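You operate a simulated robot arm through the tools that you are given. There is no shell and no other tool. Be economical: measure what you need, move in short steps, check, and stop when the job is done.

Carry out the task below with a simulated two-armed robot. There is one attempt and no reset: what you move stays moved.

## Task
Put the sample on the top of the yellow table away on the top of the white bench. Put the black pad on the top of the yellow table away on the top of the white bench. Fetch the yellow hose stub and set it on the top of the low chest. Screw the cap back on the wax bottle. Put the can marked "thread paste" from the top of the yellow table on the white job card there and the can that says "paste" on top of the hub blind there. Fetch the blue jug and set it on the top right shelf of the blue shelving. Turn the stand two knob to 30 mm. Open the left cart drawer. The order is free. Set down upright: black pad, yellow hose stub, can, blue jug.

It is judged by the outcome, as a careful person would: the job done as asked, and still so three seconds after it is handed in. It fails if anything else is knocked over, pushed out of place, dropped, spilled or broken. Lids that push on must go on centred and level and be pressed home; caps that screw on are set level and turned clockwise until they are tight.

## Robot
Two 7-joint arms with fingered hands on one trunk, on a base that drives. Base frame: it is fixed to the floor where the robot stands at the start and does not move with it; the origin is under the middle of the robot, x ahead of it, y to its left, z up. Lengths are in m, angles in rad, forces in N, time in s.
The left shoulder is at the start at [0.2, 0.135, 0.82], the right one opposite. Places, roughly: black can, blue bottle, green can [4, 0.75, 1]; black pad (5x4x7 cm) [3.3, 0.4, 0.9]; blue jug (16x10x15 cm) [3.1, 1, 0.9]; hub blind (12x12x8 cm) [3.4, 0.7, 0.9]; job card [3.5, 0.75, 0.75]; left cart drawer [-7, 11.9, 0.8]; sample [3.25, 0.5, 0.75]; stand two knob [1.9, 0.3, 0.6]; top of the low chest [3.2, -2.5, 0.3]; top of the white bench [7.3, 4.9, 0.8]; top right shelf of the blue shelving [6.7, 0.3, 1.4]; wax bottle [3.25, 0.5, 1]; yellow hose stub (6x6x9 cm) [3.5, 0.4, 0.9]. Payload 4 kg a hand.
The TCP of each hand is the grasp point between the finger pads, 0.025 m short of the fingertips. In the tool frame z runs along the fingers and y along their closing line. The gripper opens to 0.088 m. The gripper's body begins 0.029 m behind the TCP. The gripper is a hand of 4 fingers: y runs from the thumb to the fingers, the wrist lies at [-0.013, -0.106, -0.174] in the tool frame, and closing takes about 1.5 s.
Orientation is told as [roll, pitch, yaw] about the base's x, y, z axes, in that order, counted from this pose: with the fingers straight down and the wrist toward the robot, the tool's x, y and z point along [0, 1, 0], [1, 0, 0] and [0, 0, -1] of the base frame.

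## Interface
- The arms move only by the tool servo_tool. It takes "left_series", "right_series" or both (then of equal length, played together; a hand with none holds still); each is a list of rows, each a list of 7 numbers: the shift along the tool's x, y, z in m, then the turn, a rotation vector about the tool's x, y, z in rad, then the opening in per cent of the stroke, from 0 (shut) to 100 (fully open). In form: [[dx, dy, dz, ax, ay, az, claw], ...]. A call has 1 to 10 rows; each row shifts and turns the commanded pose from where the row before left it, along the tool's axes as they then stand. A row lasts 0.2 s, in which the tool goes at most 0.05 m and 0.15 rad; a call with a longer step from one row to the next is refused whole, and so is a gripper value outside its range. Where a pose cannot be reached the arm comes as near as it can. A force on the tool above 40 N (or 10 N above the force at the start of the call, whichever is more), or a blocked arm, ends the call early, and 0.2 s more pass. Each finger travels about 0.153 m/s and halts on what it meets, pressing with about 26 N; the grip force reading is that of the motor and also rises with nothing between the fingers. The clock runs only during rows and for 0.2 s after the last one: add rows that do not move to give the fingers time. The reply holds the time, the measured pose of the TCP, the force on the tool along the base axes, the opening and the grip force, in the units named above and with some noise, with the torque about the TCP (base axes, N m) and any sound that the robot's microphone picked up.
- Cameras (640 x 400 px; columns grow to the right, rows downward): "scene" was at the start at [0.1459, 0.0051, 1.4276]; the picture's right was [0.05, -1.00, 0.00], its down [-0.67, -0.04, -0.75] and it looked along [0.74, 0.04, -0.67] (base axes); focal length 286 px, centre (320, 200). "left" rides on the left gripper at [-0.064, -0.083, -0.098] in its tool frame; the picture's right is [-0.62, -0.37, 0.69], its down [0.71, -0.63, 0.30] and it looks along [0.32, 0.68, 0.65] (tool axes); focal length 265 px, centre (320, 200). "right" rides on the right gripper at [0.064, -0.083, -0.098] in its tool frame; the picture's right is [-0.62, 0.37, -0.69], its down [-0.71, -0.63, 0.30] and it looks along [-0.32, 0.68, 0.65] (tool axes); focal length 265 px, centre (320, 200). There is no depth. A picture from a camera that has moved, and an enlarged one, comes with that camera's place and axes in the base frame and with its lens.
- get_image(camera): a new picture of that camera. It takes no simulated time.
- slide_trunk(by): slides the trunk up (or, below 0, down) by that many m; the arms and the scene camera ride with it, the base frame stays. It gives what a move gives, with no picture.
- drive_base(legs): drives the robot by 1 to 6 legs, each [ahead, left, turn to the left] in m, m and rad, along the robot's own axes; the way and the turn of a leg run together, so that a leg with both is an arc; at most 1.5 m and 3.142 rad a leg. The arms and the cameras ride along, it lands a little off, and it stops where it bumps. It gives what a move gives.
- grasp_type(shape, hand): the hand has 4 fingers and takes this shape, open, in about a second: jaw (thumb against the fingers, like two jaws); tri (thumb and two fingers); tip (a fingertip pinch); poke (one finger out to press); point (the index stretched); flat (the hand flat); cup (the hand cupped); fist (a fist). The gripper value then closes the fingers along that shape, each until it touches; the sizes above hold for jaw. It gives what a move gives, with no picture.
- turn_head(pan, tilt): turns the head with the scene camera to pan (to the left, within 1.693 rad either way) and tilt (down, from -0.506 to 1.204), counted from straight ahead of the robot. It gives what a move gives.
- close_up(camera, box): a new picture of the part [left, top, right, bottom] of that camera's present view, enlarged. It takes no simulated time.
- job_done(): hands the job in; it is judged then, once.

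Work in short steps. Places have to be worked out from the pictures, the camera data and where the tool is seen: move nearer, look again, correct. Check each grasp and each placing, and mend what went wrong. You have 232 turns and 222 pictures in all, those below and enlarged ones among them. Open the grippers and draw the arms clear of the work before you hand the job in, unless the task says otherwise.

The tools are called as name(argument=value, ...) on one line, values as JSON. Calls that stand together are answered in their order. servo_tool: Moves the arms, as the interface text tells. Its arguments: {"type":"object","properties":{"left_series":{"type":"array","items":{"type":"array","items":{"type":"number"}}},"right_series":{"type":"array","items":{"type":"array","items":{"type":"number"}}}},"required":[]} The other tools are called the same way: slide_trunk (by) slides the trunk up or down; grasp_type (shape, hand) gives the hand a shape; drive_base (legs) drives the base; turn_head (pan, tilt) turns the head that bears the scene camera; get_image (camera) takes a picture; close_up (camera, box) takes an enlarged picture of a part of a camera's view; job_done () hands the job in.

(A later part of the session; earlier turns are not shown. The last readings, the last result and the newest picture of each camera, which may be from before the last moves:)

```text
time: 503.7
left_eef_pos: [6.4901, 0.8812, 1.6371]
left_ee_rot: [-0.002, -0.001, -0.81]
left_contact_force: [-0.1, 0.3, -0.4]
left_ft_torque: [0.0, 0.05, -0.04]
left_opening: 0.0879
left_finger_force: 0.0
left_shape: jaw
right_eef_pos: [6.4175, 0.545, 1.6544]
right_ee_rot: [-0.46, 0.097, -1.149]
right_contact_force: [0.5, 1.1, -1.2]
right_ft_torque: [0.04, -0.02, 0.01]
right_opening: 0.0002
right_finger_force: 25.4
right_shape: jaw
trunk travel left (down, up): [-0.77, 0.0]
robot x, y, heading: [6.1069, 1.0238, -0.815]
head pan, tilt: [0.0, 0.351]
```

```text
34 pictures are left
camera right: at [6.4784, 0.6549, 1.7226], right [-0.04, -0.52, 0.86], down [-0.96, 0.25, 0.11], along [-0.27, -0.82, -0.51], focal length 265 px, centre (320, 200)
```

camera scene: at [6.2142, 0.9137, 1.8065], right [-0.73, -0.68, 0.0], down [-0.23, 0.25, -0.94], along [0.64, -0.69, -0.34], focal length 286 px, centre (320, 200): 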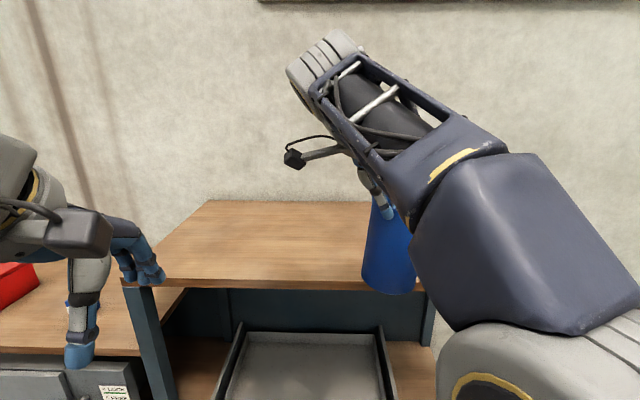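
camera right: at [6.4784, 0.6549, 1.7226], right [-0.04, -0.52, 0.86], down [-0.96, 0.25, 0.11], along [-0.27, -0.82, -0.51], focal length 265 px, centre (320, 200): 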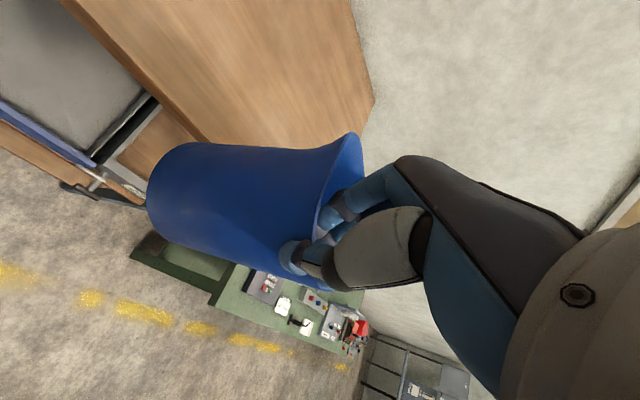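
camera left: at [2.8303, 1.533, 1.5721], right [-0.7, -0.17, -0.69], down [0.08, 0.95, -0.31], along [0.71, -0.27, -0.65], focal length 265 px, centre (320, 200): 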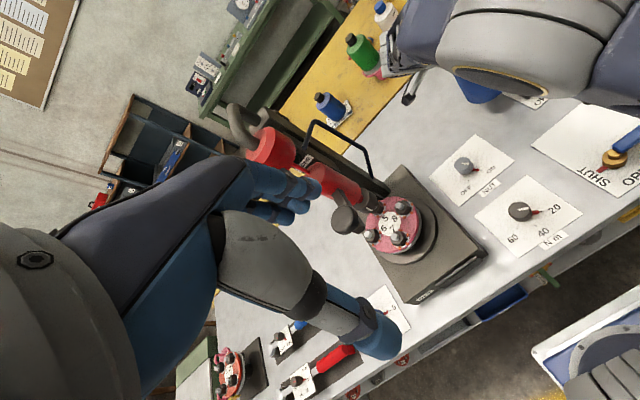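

Jug hangs upright. Shelf top triangulates to z≈1.418, front edge 0.68 ahead. I drive 0.17 m closer and 0.10 m left, then move the hand a bit further in.

drive_base(legs=[[0.17, 0.1, 0]])

servo_tool(right_series=[[0.025, 0.0113, -0.0137, 0, 0, 0, 0], [0.025, 0.0113, -0.0137, 0, 0, 0, 0], [0.025, 0.0113, -0.0137, 0, 0, 0, 0], [0, 0, 0, 0, 0, 0, 0]])

turn_head(pan=-0.1, tilt=0.5)

get_image(camera="scene")

get_image(camera="left")

```text
time: 505.3
left_eef_pos: [6.6812, 0.8239, 1.6362]
left_ee_rot: [-0.004, 0.0, -0.811]
left_contact_force: [0.3, -0.6, -0.2]
left_ft_torque: [0.01, -0.03, -0.03]
left_opening: 0.0876
left_finger_force: 0.2
left_shape: jaw
right_eef_pos: [6.6083, 0.4871, 1.6548]
right_ee_rot: [-0.461, 0.098, -1.15]
right_contact_force: [-0.5, 0.6, -1.2]
right_ft_torque: [0.07, -0.01, 0.01]
right_opening: 0.0002
right_finger_force: 26.1
right_shape: jaw
trunk travel left (down, up): [-0.77, 0.0]
robot x, y, heading: [6.3015, 0.97, -0.822]
head pan, tilt: [0.0, 0.351]
```

```text
time: 506.3
left_eef_pos: [6.6807, 0.8245, 1.6364]
left_ee_rot: [-0.002, -0.001, -0.81]
left_contact_force: [0.4, 1.1, 0.4]
left_ft_torque: [0.03, 0.02, 0.01]
left_opening: 0.0882
left_finger_force: 0.1
left_shape: jaw
right_eef_pos: [6.6996, 0.4921, 1.6551]
right_ee_rot: [-0.463, 0.098, -1.15]
right_contact_force: [0.0, -1.0, -1.3]
right_ft_torque: [0.13, -0.02, -0.02]
right_opening: 0.0002
right_finger_force: 26.1
right_shape: jaw
trunk travel left (down, up): [-0.77, 0.0]
robot x, y, heading: [6.2989, 0.9689, -0.82]
head pan, tilt: [0.0, 0.351]
```

```text
time: 507.0
left_eef_pos: [6.6819, 0.824, 1.6371]
left_ee_rot: [-0.002, -0.001, -0.811]
left_contact_force: [-0.4, 1.3, 0.4]
left_ft_torque: [-0.03, 0.0, 0.0]
left_opening: 0.0878
left_finger_force: 0.0
left_shape: jaw
right_eef_pos: [6.6998, 0.4905, 1.6543]
right_ee_rot: [-0.461, 0.098, -1.149]
right_contact_force: [0.4, 0.3, -1.1]
right_ft_torque: [0.1, -0.02, 0.04]
right_opening: 0.0
right_finger_force: 26.0
right_shape: jaw
trunk travel left (down, up): [-0.77, 0.0]
robot x, y, heading: [6.297, 0.9671, -0.816]
head pan, tilt: [-0.099, 0.499]
```

```text
33 pictures are left
camera scene: at [6.3968, 0.8522, 1.7928], right [-0.79, -0.61, 0.0], down [-0.29, 0.38, -0.88], along [0.53, -0.7, -0.48], focal length 286 px, centre (320, 200)
```

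scene: 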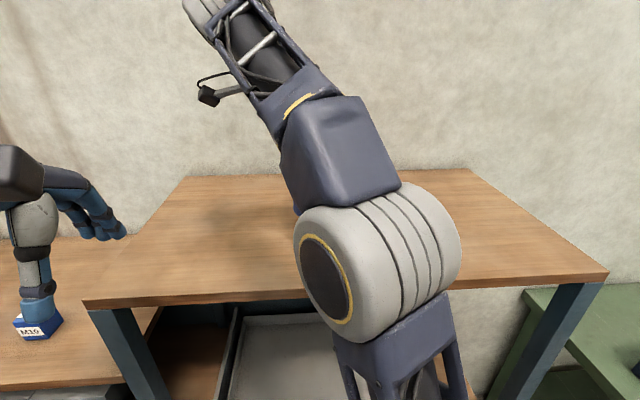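

```text
32 pictures are left
camera left: at [6.5781, 0.8392, 1.7372], right [-0.7, -0.16, -0.69], down [0.08, 0.95, -0.31], along [0.71, -0.27, -0.65], focal length 265 px, centre (320, 200)
```

left: 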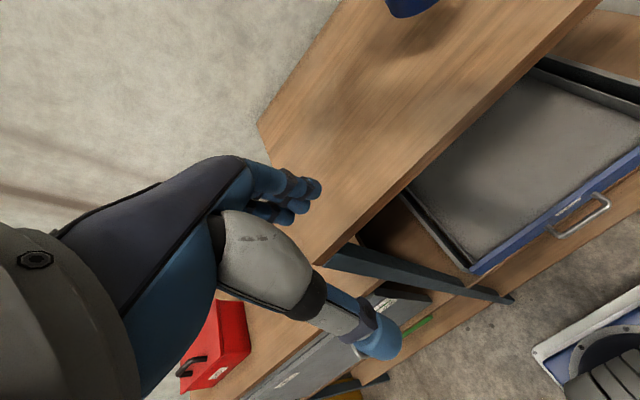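

The jug is over the shelf, ~11 cm inside the front edge. Lower 7 cm first.

servo_tool(right_series=[[0.0155, 0.0035, 0.0312, 0, 0, 0, 0], [0.0133, 0.003, 0.0267, 0, 0, 0, 0], [0, 0, 0, 0, 0, 0, 0]])

get_image(camera="right")

```text
time: 507.8
left_eef_pos: [6.6816, 0.8234, 1.6371]
left_ee_rot: [-0.001, 0.001, -0.809]
left_contact_force: [0.5, 0.1, -0.1]
left_ft_torque: [-0.03, 0.01, 0.01]
left_opening: 0.0877
left_finger_force: 0.1
left_shape: jaw
right_eef_pos: [6.7027, 0.491, 1.5905]
right_ee_rot: [-0.461, 0.099, -1.149]
right_contact_force: [0.4, 1.1, 2.7]
right_ft_torque: [0.02, 0.02, 0.0]
right_opening: 0.0
right_finger_force: 26.3
right_shape: jaw
trunk travel left (down, up): [-0.77, 0.0]
robot x, y, heading: [6.2977, 0.9659, -0.82]
head pan, tilt: [-0.099, 0.499]
```

```text
31 pictures are left
camera right: at [6.761, 0.601, 1.6581], right [-0.04, -0.52, 0.86], down [-0.96, 0.25, 0.11], along [-0.27, -0.82, -0.51], focal length 265 px, centre (320, 200)
```

right: 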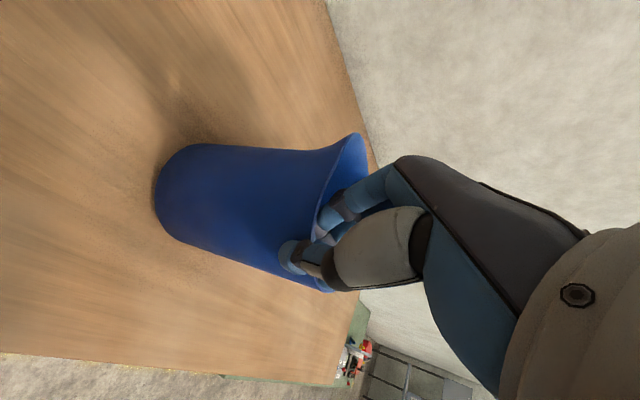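

It touches the shelf and stands flat-looking. Press 3 mm more to seat it, then open slowly.

servo_tool(right_series=[[0.0013, 0.0003, 0.0027, 0, 0, 0, 0], [0, 0, 0, 0, 0, 0, 0]])

servo_tool(right_series=[[0, 0, 0, 0, 0, 0, 3], [0, 0, 0, 0, 0, 0, 6], [0, 0, 0, 0, 0, 0, 10], [0, 0, 0, 0, 0, 0, 20], [0, 0, 0, 0, 0, 0, 35], [0, 0, 0, 0, 0, 0, 35]])

get_image(camera="right")

```text
time: 508.4
left_eef_pos: [6.6813, 0.8239, 1.6364]
left_ee_rot: [-0.001, 0.001, -0.809]
left_contact_force: [0.0, 0.1, -0.5]
left_ft_torque: [0.02, -0.03, 0.01]
left_opening: 0.0879
left_finger_force: 0.1
left_shape: jaw
right_eef_pos: [6.7008, 0.491, 1.5883]
right_ee_rot: [-0.46, 0.097, -1.152]
right_contact_force: [2.1, 3.2, 10.6]
right_ft_torque: [0.04, 0.11, 0.03]
right_opening: 0.0
right_finger_force: 25.9
right_shape: jaw
trunk travel left (down, up): [-0.77, 0.0]
robot x, y, heading: [6.2978, 0.97, -0.817]
head pan, tilt: [-0.099, 0.499]
```

```text
time: 509.8
left_eef_pos: [6.6815, 0.8231, 1.6375]
left_ee_rot: [-0.002, 0.0, -0.809]
left_contact_force: [0.1, -0.5, -0.1]
left_ft_torque: [-0.01, 0.0, 0.01]
left_opening: 0.0878
left_finger_force: 0.2
left_shape: jaw
right_eef_pos: [6.7002, 0.4916, 1.5875]
right_ee_rot: [-0.46, 0.098, -1.15]
right_contact_force: [0.6, 0.1, 0.3]
right_ft_torque: [0.0, 0.04, 0.0]
right_opening: 0.0301
right_finger_force: 0.1
right_shape: jaw
trunk travel left (down, up): [-0.77, 0.0]
robot x, y, heading: [6.2933, 0.9698, -0.821]
head pan, tilt: [-0.099, 0.499]
```

```text
30 pictures are left
camera right: at [6.7611, 0.601, 1.655], right [-0.04, -0.52, 0.86], down [-0.96, 0.25, 0.11], along [-0.27, -0.82, -0.51], focal length 265 px, centre (320, 200)
```

right: 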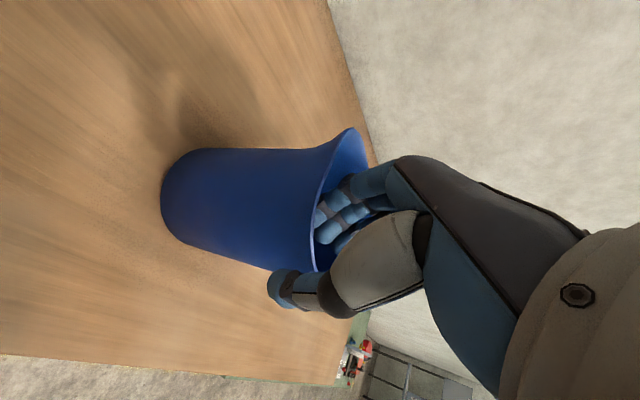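

Released; it stands upright. Withdraw straight up, then back.

servo_tool(right_series=[[-0.0089, -0.002, -0.0178, 0, 0, 0, 35], [-0.0133, -0.003, -0.0267, 0, 0, 0, 35], [-0.0177, -0.004, -0.0356, 0, 0, 0, 35], [-0.0177, -0.004, -0.0356, 0, 0, 0, 50], [-0.012, -0.043, 0.008, 0, 0, 0, 100], [-0.012, -0.043, 0.008, 0, 0, 0, 100], [-0.012, -0.043, 0.008, 0, 0, 0, 100]])

drive_base(legs=[[-0.5, 0, 0]])

get_image(camera="scene")

```text
time: 511.4
left_eef_pos: [6.6819, 0.824, 1.6368]
left_ee_rot: [-0.001, 0.0, -0.81]
left_contact_force: [0.2, -0.6, -0.3]
left_ft_torque: [0.02, 0.0, -0.04]
left_opening: 0.088
left_finger_force: 0.0
left_shape: jaw
right_eef_pos: [6.6073, 0.5909, 1.6936]
right_ee_rot: [-0.463, 0.097, -1.151]
right_contact_force: [0.6, -0.4, 0.6]
right_ft_torque: [0.03, 0.03, -0.02]
right_opening: 0.0881
right_finger_force: 0.1
right_shape: jaw
right hand out of reach, approached as far as the arm can: row 4
trunk travel left (down, up): [-0.77, 0.0]
robot x, y, heading: [6.3011, 0.9703, -0.82]
head pan, tilt: [-0.099, 0.499]
```

```text
time: 514.3
left_eef_pos: [6.3416, 1.1885, 1.6377]
left_ee_rot: [0.0, 0.001, -0.803]
left_contact_force: [-1.0, -0.7, -1.0]
left_ft_torque: [-0.01, -0.02, 0.0]
left_opening: 0.0877
left_finger_force: 0.1
left_shape: jaw
right_eef_pos: [6.2687, 0.9545, 1.6927]
right_ee_rot: [-0.46, 0.099, -1.145]
right_contact_force: [0.0, 0.2, 0.4]
right_ft_torque: [-0.01, 0.01, 0.01]
right_opening: 0.088
right_finger_force: 0.0
right_shape: jaw
trunk travel left (down, up): [-0.77, 0.0]
robot x, y, heading: [5.9583, 1.3317, -0.815]
head pan, tilt: [-0.099, 0.499]
```

```text
29 pictures are left
camera scene: at [6.057, 1.2151, 1.7928], right [-0.79, -0.61, 0.0], down [-0.29, 0.38, -0.88], along [0.54, -0.69, -0.48], focal length 286 px, centre (320, 200)
```

scene: 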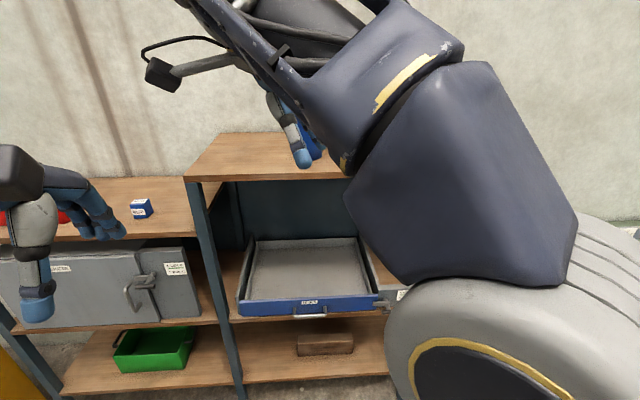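

Jug placed. I return the right tool to a neutral pose, then drive back out through the gap.

servo_tool(right_series=[[0, 0, 0, 0, 0.15, 0, 100], [0, 0, 0, 0, 0.15, 0, 100], [0, 0, 0, 0, 0.15, 0, 100], [0, 0, 0, -0.1, 0, 0, 100], [0, 0, 0, 0, 0, -0.15, 100], [0, 0, 0, 0, 0, -0.15, 100], [-0.04, 0, 0, 0, 0, 0, 100], [-0.04, 0, 0.02, 0, 0, 0, 100], [-0.04, 0, 0.02, 0, 0, 0, 100], [0, 0, 0.045, 0, 0, 0, 100]])

servo_tool(right_series=[[0, 0, 0.045, 0, 0, 0, 100], [0, 0, 0.045, 0, 0, 0, 100], [0, 0, 0.045, 0, 0, 0, 100], [0, 0, 0.045, 0, 0, 0, 100], [0, 0, 0.045, 0, 0, 0, 100], [0, 0, 0.045, 0, 0, 0, 100], [0, 0, 0.045, 0, 0, 0, 100]])

turn_head(pan=-0.02, tilt=0.4)

get_image(camera="scene")

```text
time: 516.5
left_eef_pos: [6.3415, 1.1886, 1.6372]
left_ee_rot: [-0.002, 0.0, -0.804]
left_contact_force: [0.4, 0.2, 0.0]
left_ft_torque: [0.01, 0.0, 0.0]
left_opening: 0.0879
left_finger_force: 0.1
left_shape: jaw
right_eef_pos: [6.1774, 0.8753, 1.6098]
right_ee_rot: [-0.014, 0.001, -0.843]
right_contact_force: [0.0, -0.1, 0.1]
right_ft_torque: [0.03, -0.02, 0.0]
right_opening: 0.088
right_finger_force: 0.0
right_shape: jaw
trunk travel left (down, up): [-0.77, 0.0]
robot x, y, heading: [5.9567, 1.3272, -0.815]
head pan, tilt: [-0.099, 0.499]
```

```text
time: 518.1
left_eef_pos: [6.3406, 1.1883, 1.6382]
left_ee_rot: [-0.001, -0.001, -0.803]
left_contact_force: [0.5, 0.2, 0.1]
left_ft_torque: [0.01, -0.04, 0.0]
left_opening: 0.088
left_finger_force: 0.1
left_shape: jaw
right_eef_pos: [6.1892, 0.8538, 1.3169]
right_ee_rot: [-0.009, 0.003, -0.844]
right_contact_force: [-1.0, 0.2, -0.2]
right_ft_torque: [0.01, 0.0, 0.0]
right_opening: 0.0881
right_finger_force: 0.1
right_shape: jaw
right hand out of reach, approached as far as the arm can: row 7
trunk travel left (down, up): [-0.77, 0.0]
robot x, y, heading: [5.9561, 1.3278, -0.816]
head pan, tilt: [-0.099, 0.499]
```

```text
time: 518.8
left_eef_pos: [6.3425, 1.1876, 1.6365]
left_ee_rot: [-0.002, -0.001, -0.802]
left_contact_force: [-0.1, 0.4, 0.0]
left_ft_torque: [-0.02, 0.0, 0.01]
left_opening: 0.088
left_finger_force: 0.0
left_shape: jaw
right_eef_pos: [6.1893, 0.8535, 1.3188]
right_ee_rot: [-0.013, 0.003, -0.842]
right_contact_force: [-0.6, -0.6, 0.2]
right_ft_torque: [0.01, 0.02, 0.01]
right_opening: 0.0876
right_finger_force: 0.1
right_shape: jaw
trunk travel left (down, up): [-0.77, 0.0]
robot x, y, heading: [5.9601, 1.3279, -0.814]
head pan, tilt: [-0.019, 0.4]
```

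```text
28 pictures are left
camera scene: at [6.0636, 1.2187, 1.8019], right [-0.74, -0.67, 0.0], down [-0.26, 0.29, -0.92], along [0.62, -0.68, -0.39], focal length 286 px, centre (320, 200)
```

scene: 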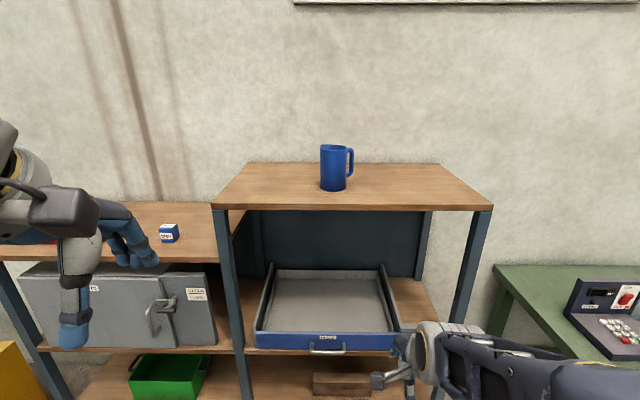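

The jug stands upright on the top right shelf. Now I drive out to the aisle, move along it, and turn round to look toward the cart at (-7, 11.9).

drive_base(legs=[[-1.5, 0, 0], [-1.45, 0, 0], [0, 1.5, 0], [0, 1.5, 0], [0, 0, 3.0]])

turn_head(pan=0.0, tilt=0.25)

get_image(camera="scene")

```text
time: 554.1
left_eef_pos: [5.8133, 5.7188, 1.6364]
left_ee_rot: [-0.002, 0.0, 2.167]
left_contact_force: [-0.6, -0.3, -0.3]
left_ft_torque: [0.0, 0.0, -0.04]
left_opening: 0.0877
left_finger_force: 0.0
left_shape: jaw
right_eef_pos: [6.0194, 6.0227, 1.3178]
right_ee_rot: [-0.013, 0.003, 2.128]
right_contact_force: [0.6, -0.6, 0.4]
right_ft_torque: [-0.02, -0.02, -0.02]
right_opening: 0.088
right_finger_force: 0.2
right_shape: jaw
trunk travel left (down, up): [-0.77, 0.0]
robot x, y, heading: [6.1669, 5.5111, 2.155]
head pan, tilt: [-0.019, 0.4]
```

```text
time: 554.8
left_eef_pos: [5.813, 5.7186, 1.6374]
left_ee_rot: [0.0, 0.002, 2.166]
left_contact_force: [-0.6, 0.6, -0.1]
left_ft_torque: [0.0, 0.03, 0.02]
left_opening: 0.0876
left_finger_force: 0.0
left_shape: jaw
right_eef_pos: [6.0197, 6.0228, 1.3167]
right_ee_rot: [-0.011, 0.003, 2.128]
right_contact_force: [0.4, 0.8, 0.5]
right_ft_torque: [0.01, -0.01, -0.01]
right_opening: 0.0879
right_finger_force: 0.0
right_shape: jaw
trunk travel left (down, up): [-0.77, 0.0]
robot x, y, heading: [6.1686, 5.5146, 2.153]
head pan, tilt: [0.0, 0.25]
```

```text
27 pictures are left
camera scene: at [6.0845, 5.642, 1.8159], right [0.83, 0.55, 0.0], down [0.14, -0.21, -0.97], along [-0.54, 0.81, -0.25], focal length 286 px, centre (320, 200)
```

scene: 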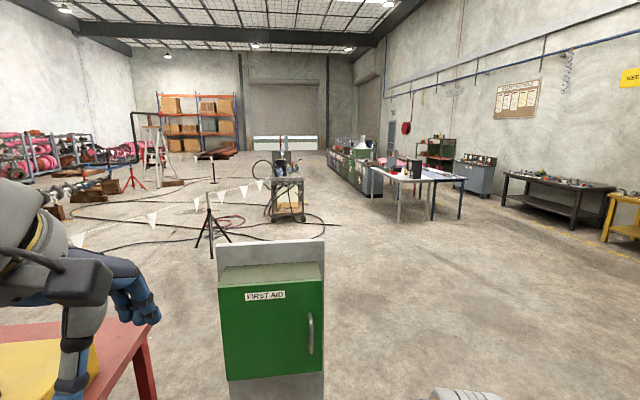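

close_up(camera="scene", box=[60, 90, 320, 250])

```text
2.46 times, centred on (190, 170) of scene
camera zoom: at [6.0845, 5.642, 1.8159], right [0.83, 0.55, 0.0], down [0.14, -0.21, -0.97], along [-0.54, 0.81, -0.25], focal length 705 px, centre (640, 274)
```

zoom: 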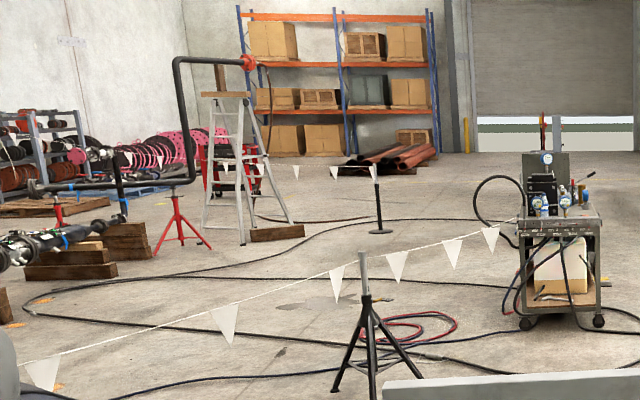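

The red tool cart is behind the ladder near the orange rack. I thread between the first-aid stand and the cone, then on toward the open corridor right of the pump cart.

drive_base(legs=[[1.268, -0.511, 0], [1.4, 0.01, 0], [1.4, 0.01, 0], [1.3, 0, 0], [0, 0, 0.45]])

get_image(camera="scene")

```text
time: 559.4
left_eef_pos: [5.7067, 6.6193, 1.6324]
left_ee_rot: [0.001, 0.011, 2.018]
left_contact_force: [0.6, 0.5, 0.0]
left_ft_torque: [-0.05, 0.01, -0.01]
left_opening: 0.0878
left_finger_force: 0.0
left_shape: jaw
right_eef_pos: [5.9573, 6.8868, 1.3118]
right_ee_rot: [-0.014, 0.012, 1.977]
right_contact_force: [0.4, 0.6, 0.4]
right_ft_torque: [-0.04, 0.0, 0.0]
right_opening: 0.0879
right_finger_force: 0.1
right_shape: jaw
trunk travel left (down, up): [-0.77, 0.0]
robot x, y, heading: [6.0339, 6.3531, 2.013]
head pan, tilt: [0.0, 0.25]
stopped in leg 1: the robot was blocked; the commanded pose is now the measured one
```

```text
25 pictures are left
camera scene: at [5.9672, 6.4926, 1.8158], right [0.91, 0.43, 0.0], down [0.1, -0.22, -0.97], along [-0.41, 0.88, -0.25], focal length 286 px, centre (320, 200)
```

scene: 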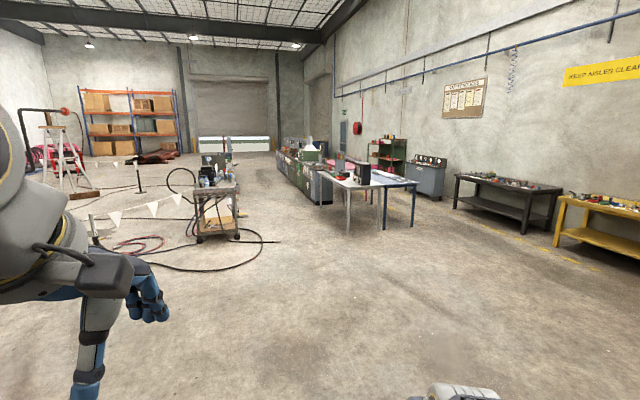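

I was blocked by something on the left. I look down-left to check.

turn_head(pan=1.0, tilt=0.9)

get_image(camera="scene")

get_image(camera="left")

```text
time: 560.7
left_eef_pos: [5.7065, 6.6168, 1.633]
left_ee_rot: [0.0, 0.011, 2.02]
left_contact_force: [0.0, 0.1, -0.8]
left_ft_torque: [0.02, 0.02, -0.04]
left_opening: 0.0879
left_finger_force: 0.0
left_shape: jaw
right_eef_pos: [5.9575, 6.8858, 1.3126]
right_ee_rot: [-0.014, 0.01, 1.979]
right_contact_force: [0.0, 0.9, 0.1]
right_ft_torque: [0.02, 0.01, 0.02]
right_opening: 0.0881
right_finger_force: 0.0
right_shape: jaw
trunk travel left (down, up): [-0.77, 0.0]
robot x, y, heading: [6.0269, 6.3519, 2.012]
head pan, tilt: [1.0, 0.901]
```

```text
24 pictures are left
camera scene: at [5.9318, 6.4168, 1.759], right [0.13, 0.99, 0.0], down [0.78, -0.1, -0.62], along [-0.62, 0.08, -0.78], focal length 286 px, centre (320, 200)
```

scene: 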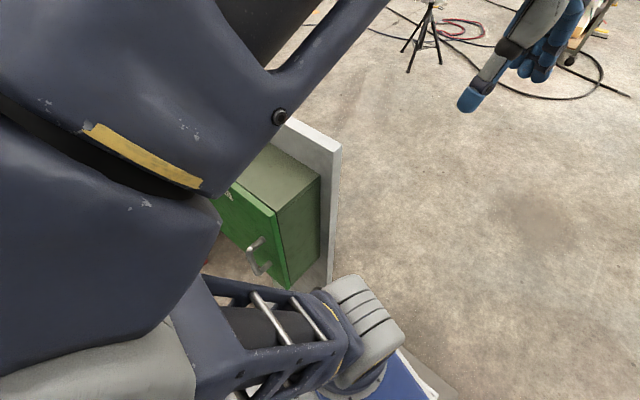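

```text
23 pictures are left
camera left: at [5.8013, 6.571, 1.7336], right [0.72, -0.07, -0.69], down [-0.37, -0.88, -0.3], along [-0.59, 0.47, -0.66], focal length 265 px, centre (320, 200)
```

left: 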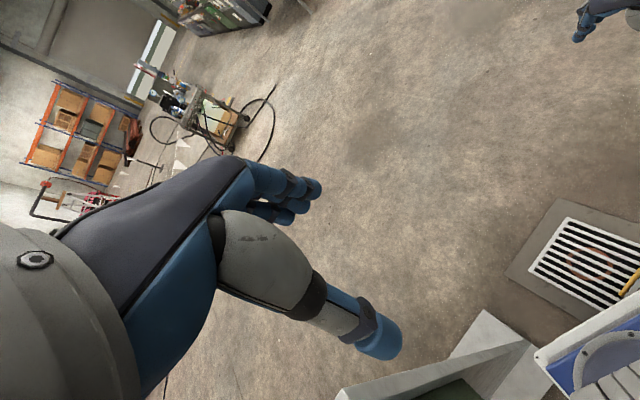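

The first-aid stand is right beside my left elbow (still upright). I back off slightly, go wide to the right of the cone, then on past the pump cart.

drive_base(legs=[[-0.15, -1.2, 0], [1.31, -0.2, 0], [1.17, 0.61, 0], [1.17, 0.61, 0], [1.17, 0.61, 0], [1.17, 0.61, 0]])

turn_head(pan=0.75, tilt=0.2)

drive_base(legs=[[0, 0, 0.9]])

turn_head(pan=0, tilt=0.2)

get_image(camera="scene")

```text
time: 562.8
left_eef_pos: [5.8001, 6.6134, 1.6346]
left_ee_rot: [-0.002, 0.009, 2.117]
left_contact_force: [0.0, 0.5, 0.3]
left_ft_torque: [-0.04, 0.0, -0.02]
left_opening: 0.0879
left_finger_force: 0.0
left_shape: jaw
right_eef_pos: [6.0219, 6.9049, 1.3124]
right_ee_rot: [-0.012, 0.01, 2.077]
right_contact_force: [-0.2, 0.0, 0.1]
right_ft_torque: [-0.04, -0.01, 0.02]
right_opening: 0.0878
right_finger_force: 0.1
right_shape: jaw
trunk travel left (down, up): [-0.77, 0.0]
robot x, y, heading: [6.1488, 6.3832, 2.109]
head pan, tilt: [1.0, 0.901]
stopped in leg 1: the robot was blocked; the commanded pose is now the measured one
```

```text
time: 563.9
left_eef_pos: [5.8004, 6.6126, 1.6329]
left_ee_rot: [0.0, 0.008, 2.119]
left_contact_force: [-0.6, 0.7, 0.0]
left_ft_torque: [-0.03, 0.02, -0.02]
left_opening: 0.088
left_finger_force: 0.0
left_shape: jaw
right_eef_pos: [6.0217, 6.9045, 1.3124]
right_ee_rot: [-0.012, 0.011, 2.079]
right_contact_force: [0.6, -0.3, 0.7]
right_ft_torque: [0.01, -0.04, 0.01]
right_opening: 0.0879
right_finger_force: 0.1
right_shape: jaw
trunk travel left (down, up): [-0.77, 0.0]
robot x, y, heading: [6.1469, 6.3815, 2.112]
head pan, tilt: [0.75, 0.201]
```

```text
time: 565.7
left_eef_pos: [5.7884, 6.4058, 1.6343]
left_ee_rot: [0.0, 0.005, 2.517]
left_contact_force: [-0.1, 0.1, -0.1]
left_ft_torque: [-0.01, 0.05, -0.01]
left_opening: 0.0881
left_finger_force: 0.0
left_shape: jaw
right_eef_pos: [5.879, 6.7611, 1.3123]
right_ee_rot: [-0.013, 0.008, 2.477]
right_contact_force: [0.3, 0.0, 0.0]
right_ft_torque: [0.02, 0.0, 0.01]
right_opening: 0.0878
right_finger_force: 0.1
right_shape: jaw
trunk travel left (down, up): [-0.77, 0.0]
robot x, y, heading: [6.1978, 6.3277, 2.513]
head pan, tilt: [0.75, 0.201]
stopped in leg 1: the robot was blocked; the commanded pose is now the measured one
```

```text
time: 566.8
left_eef_pos: [5.7872, 6.4058, 1.6339]
left_ee_rot: [-0.001, 0.007, 2.517]
left_contact_force: [0.1, -0.1, 0.0]
left_ft_torque: [0.0, 0.0, -0.01]
left_opening: 0.0879
left_finger_force: 0.1
left_shape: jaw
right_eef_pos: [5.8778, 6.7608, 1.3139]
right_ee_rot: [-0.012, 0.01, 2.477]
right_contact_force: [-1.3, 0.6, -0.8]
right_ft_torque: [0.0, -0.04, 0.0]
right_opening: 0.0878
right_finger_force: 0.1
right_shape: jaw
trunk travel left (down, up): [-0.77, 0.0]
robot x, y, heading: [6.1979, 6.3259, 2.51]
head pan, tilt: [0.0, 0.201]
```

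```text
22 pictures are left
camera scene: at [6.0762, 6.4177, 1.8205], right [0.59, 0.81, 0.0], down [0.16, -0.12, -0.98], along [-0.79, 0.58, -0.2], focal length 286 px, centre (320, 200)
```

scene: 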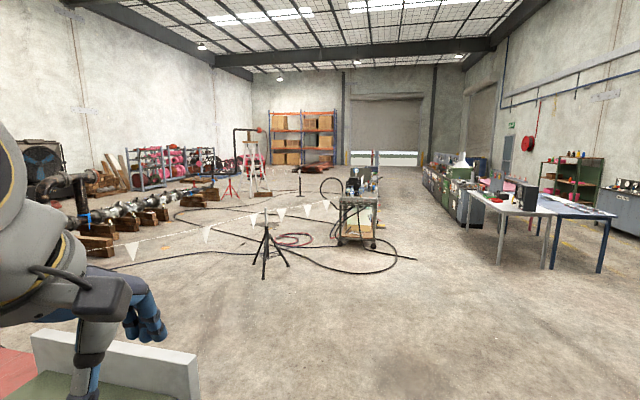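

Blocked again on the right. I look down to the right to see what is there.

turn_head(pan=-1.3, tilt=0.85)

get_image(camera="scene")

get_image(camera="right")

```text
time: 568.3
left_eef_pos: [5.7876, 6.4048, 1.6344]
left_ee_rot: [-0.001, 0.006, 2.516]
left_contact_force: [-0.2, 0.1, 1.1]
left_ft_torque: [0.01, 0.04, -0.01]
left_opening: 0.0877
left_finger_force: 0.1
left_shape: jaw
right_eef_pos: [5.8792, 6.7603, 1.3132]
right_ee_rot: [-0.011, 0.011, 2.478]
right_contact_force: [-0.2, 0.6, -0.5]
right_ft_torque: [0.0, 0.0, 0.01]
right_opening: 0.0881
right_finger_force: 0.0
right_shape: jaw
trunk travel left (down, up): [-0.77, 0.0]
robot x, y, heading: [6.1975, 6.3281, 2.508]
head pan, tilt: [-1.3, 0.85]
```

```text
21 pictures are left
camera scene: at [6.1791, 6.4357, 1.7629], right [0.94, -0.35, 0.0], down [-0.27, -0.7, -0.66], along [0.23, 0.62, -0.75], focal length 286 px, centre (320, 200)
```

scene: 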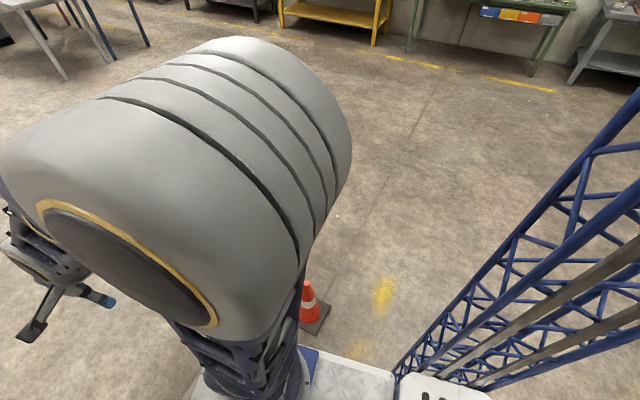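

```text
20 pictures are left
camera right: at [5.902, 6.6568, 1.4117], right [0.08, 0.71, 0.7], down [0.94, 0.18, -0.29], along [-0.33, 0.68, -0.66], focal length 265 px, centre (320, 200)
```

right: 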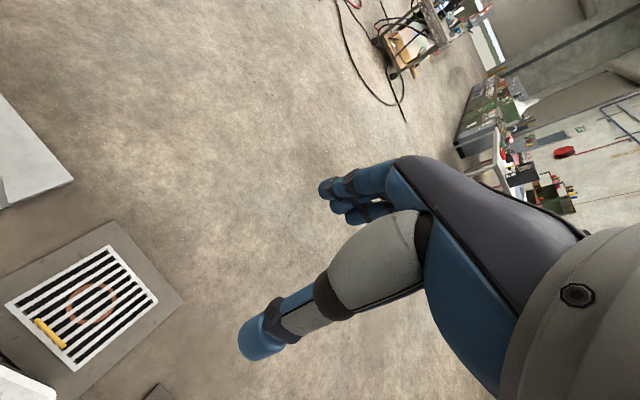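

The cone still stands untouched; it's the raised floor grate ahead that blocks. I back off and go round the right of the cone.

drive_base(legs=[[-0.4, 0, 0], [0, 0, -0.5], [0.403, -1.05, 0], [1.257, -0.147, 0]])

```text
time: 583.5
left_eef_pos: [6.5361, 8.365, 1.633]
left_ee_rot: [-0.003, 0.007, 2.03]
left_contact_force: [0.4, 0.0, -1.1]
left_ft_torque: [-0.03, 0.01, 0.02]
left_opening: 0.0879
left_finger_force: 0.1
left_shape: jaw
right_eef_pos: [6.782, 8.6363, 1.3124]
right_ee_rot: [-0.013, 0.01, 1.989]
right_contact_force: [0.0, -0.3, 0.3]
right_ft_torque: [0.02, 0.0, -0.01]
right_opening: 0.088
right_finger_force: 0.0
right_shape: jaw
trunk travel left (down, up): [-0.77, 0.0]
robot x, y, heading: [6.8613, 8.1073, 2.021]
head pan, tilt: [-1.3, 0.85]
```

Clear. Now drive to the corridor by the pump cart.

drive_base(legs=[[0, 0, 0.482], [1.3, 0, 0], [1.3, 0, 0], [1.3, 0, 0], [1.28, 0, 0]])

turn_head(pan=0.2, tilt=0.25)

get_image(camera="scene")

```text
time: 609.8
left_eef_pos: [2.2251, 11.1755, 1.6333]
left_ee_rot: [-0.004, 0.007, 2.543]
left_contact_force: [0.6, -0.8, 0.1]
left_ft_torque: [-0.05, -0.05, -0.01]
left_opening: 0.0878
left_finger_force: 0.1
left_shape: jaw
right_eef_pos: [2.3072, 11.5339, 1.3134]
right_ee_rot: [-0.012, 0.011, 2.505]
right_contact_force: [-0.5, 0.0, -0.2]
right_ft_torque: [0.01, -0.02, 0.04]
right_opening: 0.0882
right_finger_force: 0.0
right_shape: jaw
trunk travel left (down, up): [-0.77, 0.0]
robot x, y, heading: [2.639, 11.1082, 2.534]
head pan, tilt: [-1.3, 0.85]
```

```text
time: 611.4
left_eef_pos: [2.2268, 11.1755, 1.636]
left_ee_rot: [-0.001, 0.008, 2.545]
left_contact_force: [-0.9, 0.6, -0.1]
left_ft_torque: [0.03, -0.03, -0.01]
left_opening: 0.088
left_finger_force: 0.0
left_shape: jaw
right_eef_pos: [2.3072, 11.5334, 1.3126]
right_ee_rot: [-0.013, 0.011, 2.505]
right_contact_force: [0.2, -0.4, -0.6]
right_ft_torque: [-0.03, 0.03, -0.01]
right_opening: 0.088
right_finger_force: 0.0
right_shape: jaw
trunk travel left (down, up): [-0.77, 0.0]
robot x, y, heading: [2.6352, 11.1083, 2.537]
head pan, tilt: [0.201, 0.25]
```

```text
19 pictures are left
camera scene: at [2.5048, 11.1799, 1.8159], right [0.4, 0.92, 0.0], down [0.23, -0.1, -0.97], along [-0.89, 0.38, -0.25], focal length 286 px, centre (320, 200)
```

scene: 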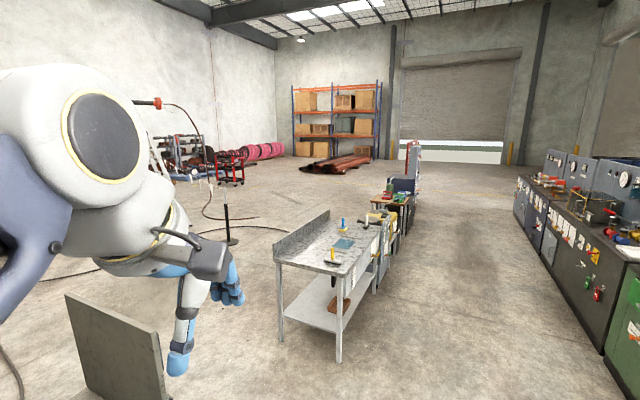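

The red cart is visible ahead-left. There's a grey panel near my left front; I check it before choosing the way.

turn_head(pan=0.55, tilt=0.75)

get_image(camera="scene")

get_image(camera="left")

```text
time: 612.3
left_eef_pos: [2.226, 11.1762, 1.6326]
left_ee_rot: [-0.002, 0.007, 2.546]
left_contact_force: [0.0, -0.3, 1.4]
left_ft_torque: [0.01, -0.01, -0.01]
left_opening: 0.0879
left_finger_force: 0.0
left_shape: jaw
right_eef_pos: [2.3058, 11.5333, 1.3124]
right_ee_rot: [-0.015, 0.011, 2.504]
right_contact_force: [1.0, -1.2, 0.0]
right_ft_torque: [0.04, -0.03, -0.03]
right_opening: 0.088
right_finger_force: 0.0
right_shape: jaw
trunk travel left (down, up): [-0.77, 0.0]
robot x, y, heading: [2.6378, 11.1085, 2.537]
head pan, tilt: [0.55, 0.75]
```

```text
18 pictures are left
camera scene: at [2.5078, 11.1477, 1.7709], right [0.06, 1.0, 0.0], down [0.68, -0.04, -0.73], along [-0.73, 0.04, -0.68], focal length 286 px, centre (320, 200)
```

scene: 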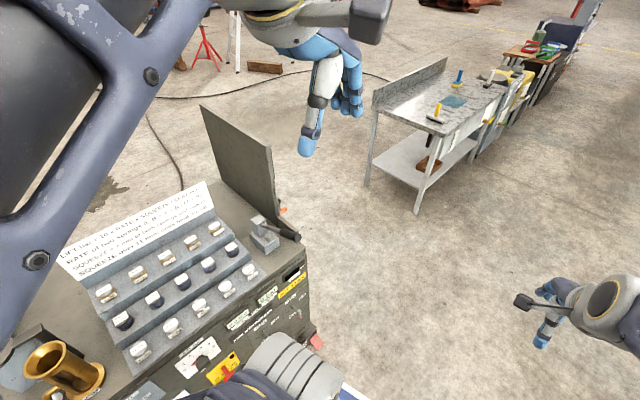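

```text
17 pictures are left
camera left: at [2.3308, 11.1822, 1.7342], right [0.66, 0.3, -0.69], down [0.12, -0.95, -0.3], along [-0.74, 0.11, -0.66], focal length 265 px, centre (320, 200)
```

left: 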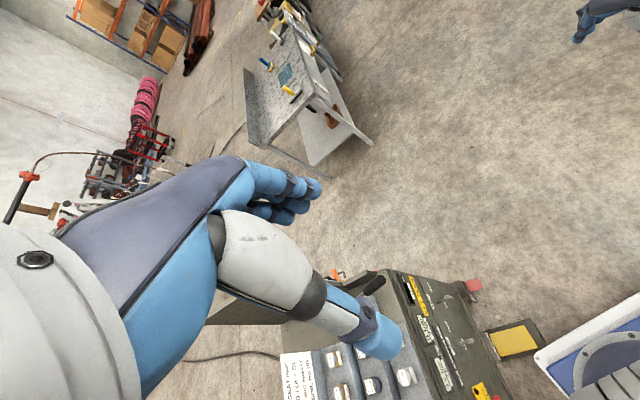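

That's a hydraulic test cart right at my left front. The wide aisle to the right of the grey row is safer: I follow it to the row's end.

drive_base(legs=[[0, -0.15, -0.287], [1.45, 0, 0], [1.45, 0, 0], [1.5, 0, 0], [1.5, 0, 0], [0, 0, 1.3]])

turn_head(pan=0, tilt=0.25)

get_image(camera="scene")

```text
time: 644.6
left_eef_pos: [-1.1938, 15.5609, 1.6331]
left_ee_rot: [-0.001, 0.008, -2.742]
left_contact_force: [0.0, 0.1, 0.1]
left_ft_torque: [0.02, 0.03, 0.02]
left_opening: 0.0879
left_finger_force: 0.1
left_shape: jaw
right_eef_pos: [-1.4508, 15.8231, 1.3128]
right_ee_rot: [-0.011, 0.011, -2.779]
right_contact_force: [-0.5, 0.0, 0.0]
right_ft_torque: [-0.01, 0.0, -0.02]
right_opening: 0.0879
right_finger_force: 0.0
right_shape: jaw
trunk travel left (down, up): [-0.77, 0.0]
robot x, y, heading: [-0.9165, 15.8727, -2.749]
head pan, tilt: [0.55, 0.75]
```

```text
time: 645.6
left_eef_pos: [-1.1935, 15.5629, 1.6329]
left_ee_rot: [-0.003, 0.008, -2.74]
left_contact_force: [0.2, -0.1, 0.1]
left_ft_torque: [0.04, 0.03, 0.0]
left_opening: 0.088
left_finger_force: 0.0
left_shape: jaw
right_eef_pos: [-1.4514, 15.8218, 1.3116]
right_ee_rot: [-0.011, 0.011, -2.78]
right_contact_force: [-0.2, -0.2, 0.2]
right_ft_torque: [0.0, -0.01, 0.0]
right_opening: 0.088
right_finger_force: 0.1
right_shape: jaw
trunk travel left (down, up): [-0.77, 0.0]
robot x, y, heading: [-0.9132, 15.8688, -2.752]
head pan, tilt: [0.0, 0.25]
```

```text
16 pictures are left
camera scene: at [-1.0531, 15.8128, 1.8159], right [-0.38, 0.92, 0.0], down [0.23, 0.1, -0.97], along [-0.89, -0.37, -0.25], focal length 286 px, centre (320, 200)
```

scene: 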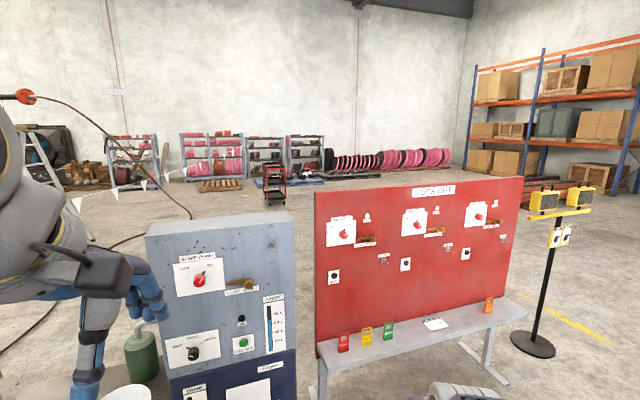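

The red trolley at (273,185) is at the given place. Zoom to see its drawers.

close_up(camera="scene", box=[240, 150, 310, 220])

```text
5.71 times, centred on (275, 185) of scene
camera zoom: at [-1.0531, 15.8128, 1.8159], right [-0.38, 0.92, 0.0], down [0.23, 0.1, -0.97], along [-0.89, -0.37, -0.25], focal length 1637 px, centre (577, 286)
```

zoom: 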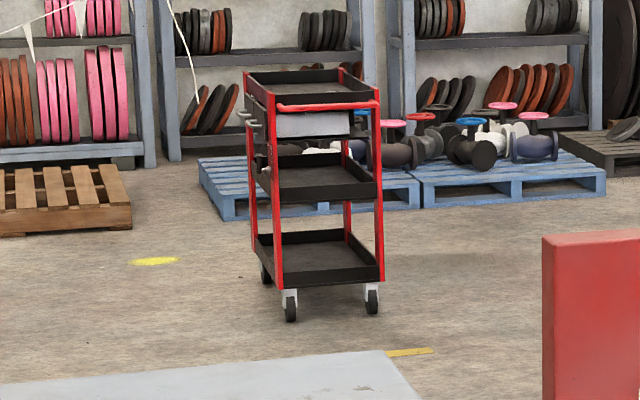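

I now see the trolley: its two drawers face (0.65,−0.75); the left one is the farther. I go around the right of the red bench and lamp.

drive_base(legs=[[0.79, -1.205, 0], [0.79, -1.205, 0], [0.92, 0, 0], [0.92, 0, 0]])

drive_base(legs=[[0.548, 1.072, 0], [0.548, 1.072, 0], [0.548, 1.072, 0]])

get_image(camera="scene")

```text
time: 668.3
left_eef_pos: [-5.2535, 16.5318, 1.6348]
left_ee_rot: [-0.002, 0.006, -2.75]
left_contact_force: [0.1, 0.5, 0.2]
left_ft_torque: [0.01, 0.01, 0.02]
left_opening: 0.088
left_finger_force: 0.0
left_shape: jaw
right_eef_pos: [-5.5074, 16.7964, 1.3133]
right_ee_rot: [-0.012, 0.009, -2.791]
right_contact_force: [-0.6, 0.0, 0.0]
right_ft_torque: [-0.02, 0.0, 0.0]
right_opening: 0.0879
right_finger_force: 0.0
right_shape: jaw
trunk travel left (down, up): [-0.77, 0.0]
robot x, y, heading: [-4.9664, 16.8366, -2.756]
head pan, tilt: [0.0, 0.25]
```

```text
time: 685.8
left_eef_pos: [-5.5731, 12.9271, 1.6339]
left_ee_rot: [-0.002, 0.007, -2.755]
left_contact_force: [-0.1, -0.7, 0.5]
left_ft_torque: [0.02, 0.0, -0.03]
left_opening: 0.088
left_finger_force: 0.0
left_shape: jaw
right_eef_pos: [-5.8272, 13.193, 1.3127]
right_ee_rot: [-0.012, 0.009, -2.793]
right_contact_force: [-0.6, 0.7, 0.0]
right_ft_torque: [-0.01, 0.01, 0.02]
right_opening: 0.0881
right_finger_force: 0.1
right_shape: jaw
trunk travel left (down, up): [-0.77, 0.0]
robot x, y, heading: [-5.2874, 13.2351, -2.757]
head pan, tilt: [0.0, 0.25]
```

```text
14 pictures are left
camera scene: at [-5.4291, 13.1772, 1.8159], right [-0.37, 0.93, 0.0], down [0.23, 0.09, -0.97], along [-0.9, -0.36, -0.25], focal length 286 px, centre (320, 200)
```

scene: 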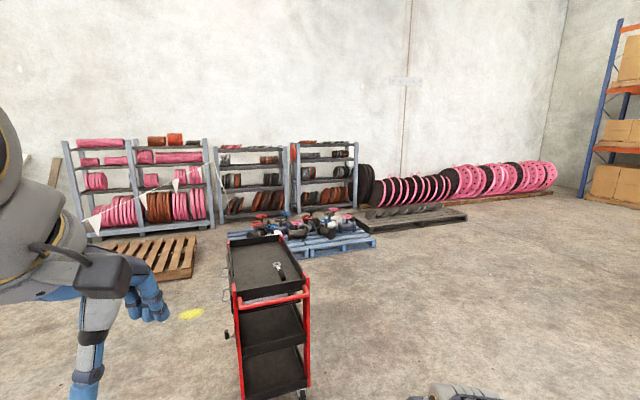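

Cart geometry: long side with drawers faces (0.67,−0.74); left drawer near (-6.99, 11.85). I drive to stand 0.8 m in front of it.

drive_base(legs=[[0.909, 0.7, 0], [0.909, 0.7, 0], [0, 0, -1.222]])

turn_head(pan=0.0, tilt=0.85)

get_image(camera="scene")

```text
time: 700.1
left_eef_pos: [-6.8351, 11.4199, 1.6338]
left_ee_rot: [-0.002, 0.007, 2.31]
left_contact_force: [0.1, 0.2, -0.1]
left_ft_torque: [-0.02, 0.0, -0.03]
left_opening: 0.0878
left_finger_force: 0.0
left_shape: jaw
right_eef_pos: [-6.6748, 11.7503, 1.312]
right_ee_rot: [-0.013, 0.01, 2.27]
right_contact_force: [0.2, 0.5, -0.3]
right_ft_torque: [-0.01, 0.04, 0.0]
right_opening: 0.088
right_finger_force: 0.0
right_shape: jaw
trunk travel left (down, up): [-0.77, 0.0]
robot x, y, heading: [-6.4522, 11.2605, 2.297]
head pan, tilt: [0.0, 0.25]
```

```text
time: 701.1
left_eef_pos: [-6.8359, 11.4205, 1.6341]
left_ee_rot: [-0.001, 0.006, 2.31]
left_contact_force: [0.4, 0.1, 0.2]
left_ft_torque: [-0.03, 0.02, -0.01]
left_opening: 0.088
left_finger_force: 0.1
left_shape: jaw
right_eef_pos: [-6.6739, 11.7505, 1.3137]
right_ee_rot: [-0.012, 0.009, 2.27]
right_contact_force: [0.9, 0.3, -0.7]
right_ft_torque: [-0.02, 0.03, 0.01]
right_opening: 0.0883
right_finger_force: 0.0
right_shape: jaw
trunk travel left (down, up): [-0.77, 0.0]
robot x, y, heading: [-6.4482, 11.2571, 2.302]
head pan, tilt: [0.0, 0.85]
```

```text
13 pictures are left
camera scene: at [-6.5413, 11.3626, 1.7629], right [0.75, 0.67, 0.0], down [0.5, -0.56, -0.66], along [-0.44, 0.49, -0.75], focal length 286 px, centre (320, 200)
```

scene: 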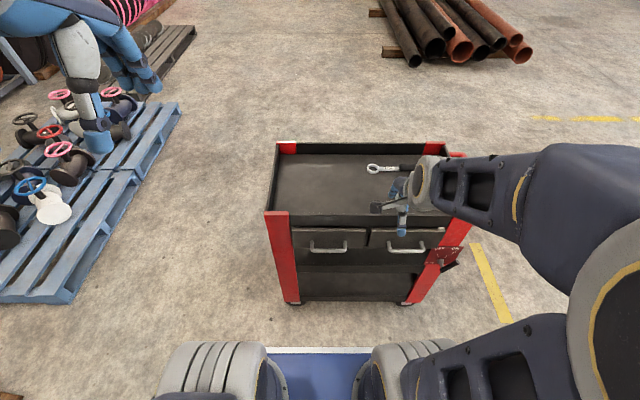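

Two drawers face me; left handle at ≈(0.745 ahead, −0.03, z≈0.79). I lower the trunk and point the right tool forward (closing vertically).

slide_trunk(by=-0.33)

servo_tool(right_series=[[0, -0.02, 0, -0.14, 0, 0, 100], [0, 0, 0, -0.14, 0, 0, 100], [0, 0, 0, -0.14, 0, 0, 100], [0, 0, 0, -0.14, 0, 0, 100], [0, 0, 0, -0.14, 0, 0, 100], [0, 0, 0, -0.14, 0, 0, 100], [0, 0, 0, -0.14, 0, 0, 100], [0, 0, 0, -0.14, 0, 0, 100], [0, 0, 0, -0.14, 0, 0, 100], [0, 0, 0, -0.14, 0, 0, 100]])

get_image(camera="right")

get_image(camera="scene")

```text
time: 704.4
left_eef_pos: [-6.8355, 11.4223, 1.3033]
left_ee_rot: [-0.001, 0.007, 2.308]
left_contact_force: [-0.1, 0.2, -0.2]
left_ft_torque: [0.0, -0.01, -0.02]
left_opening: 0.088
left_finger_force: 0.0
left_shape: jaw
right_eef_pos: [-6.6734, 11.7495, 0.9825]
right_ee_rot: [-0.011, 0.013, 2.268]
right_contact_force: [1.3, -0.4, -0.5]
right_ft_torque: [-0.01, 0.01, 0.0]
right_opening: 0.0879
right_finger_force: 0.1
right_shape: jaw
trunk travel left (down, up): [-0.44, 0.33]
robot x, y, heading: [-6.4522, 11.2579, 2.302]
head pan, tilt: [0.0, 0.85]
```

```text
time: 706.6
left_eef_pos: [-6.8355, 11.4208, 1.3034]
left_ee_rot: [-0.002, 0.008, 2.308]
left_contact_force: [-0.7, 0.1, 0.2]
left_ft_torque: [0.03, -0.01, -0.03]
left_opening: 0.088
left_finger_force: 0.0
left_shape: jaw
right_eef_pos: [-6.7347, 11.8738, 1.1038]
right_ee_rot: [-0.067, -1.391, 2.336]
right_contact_force: [-0.1, 0.0, -0.4]
right_ft_torque: [0.01, 0.03, -0.03]
right_opening: 0.0879
right_finger_force: 0.1
right_shape: jaw
right hand out of reach, approached as far as the arm can: row 1, 2, 3, 4, 5, 6, 7, 8, 9
trunk travel left (down, up): [-0.44, 0.33]
robot x, y, heading: [-6.4537, 11.2562, 2.306]
head pan, tilt: [0.0, 0.85]
```

```text
12 pictures are left
camera right: at [-6.7112, 11.746, 1.0386], right [0.87, -0.08, 0.49], down [0.43, 0.61, -0.67], along [-0.25, 0.79, 0.56], focal length 265 px, centre (320, 200)
```

right: 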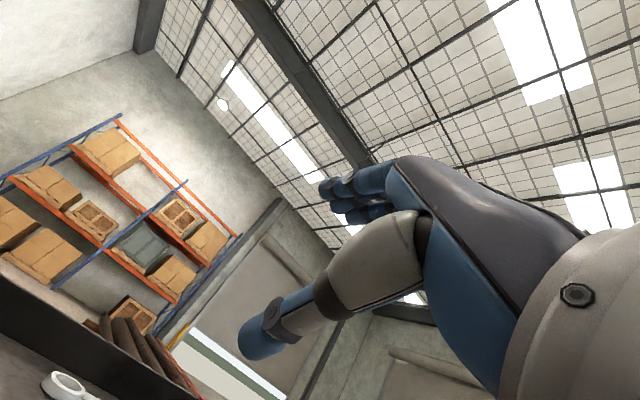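

```text
11 pictures are left
camera scene: at [-6.5411, 11.3624, 1.4329], right [0.75, 0.67, 0.0], down [0.5, -0.56, -0.66], along [-0.44, 0.49, -0.75], focal length 286 px, centre (320, 200)
```

scene: 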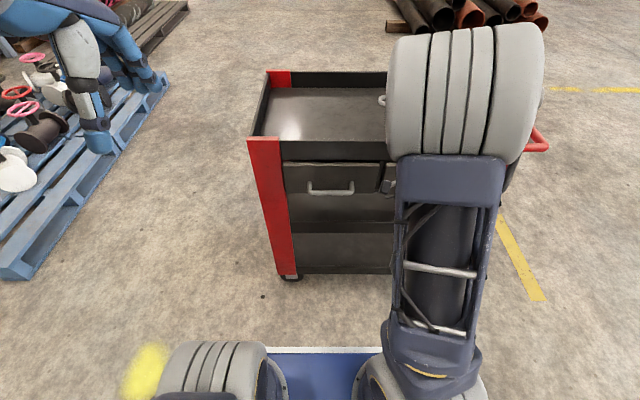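

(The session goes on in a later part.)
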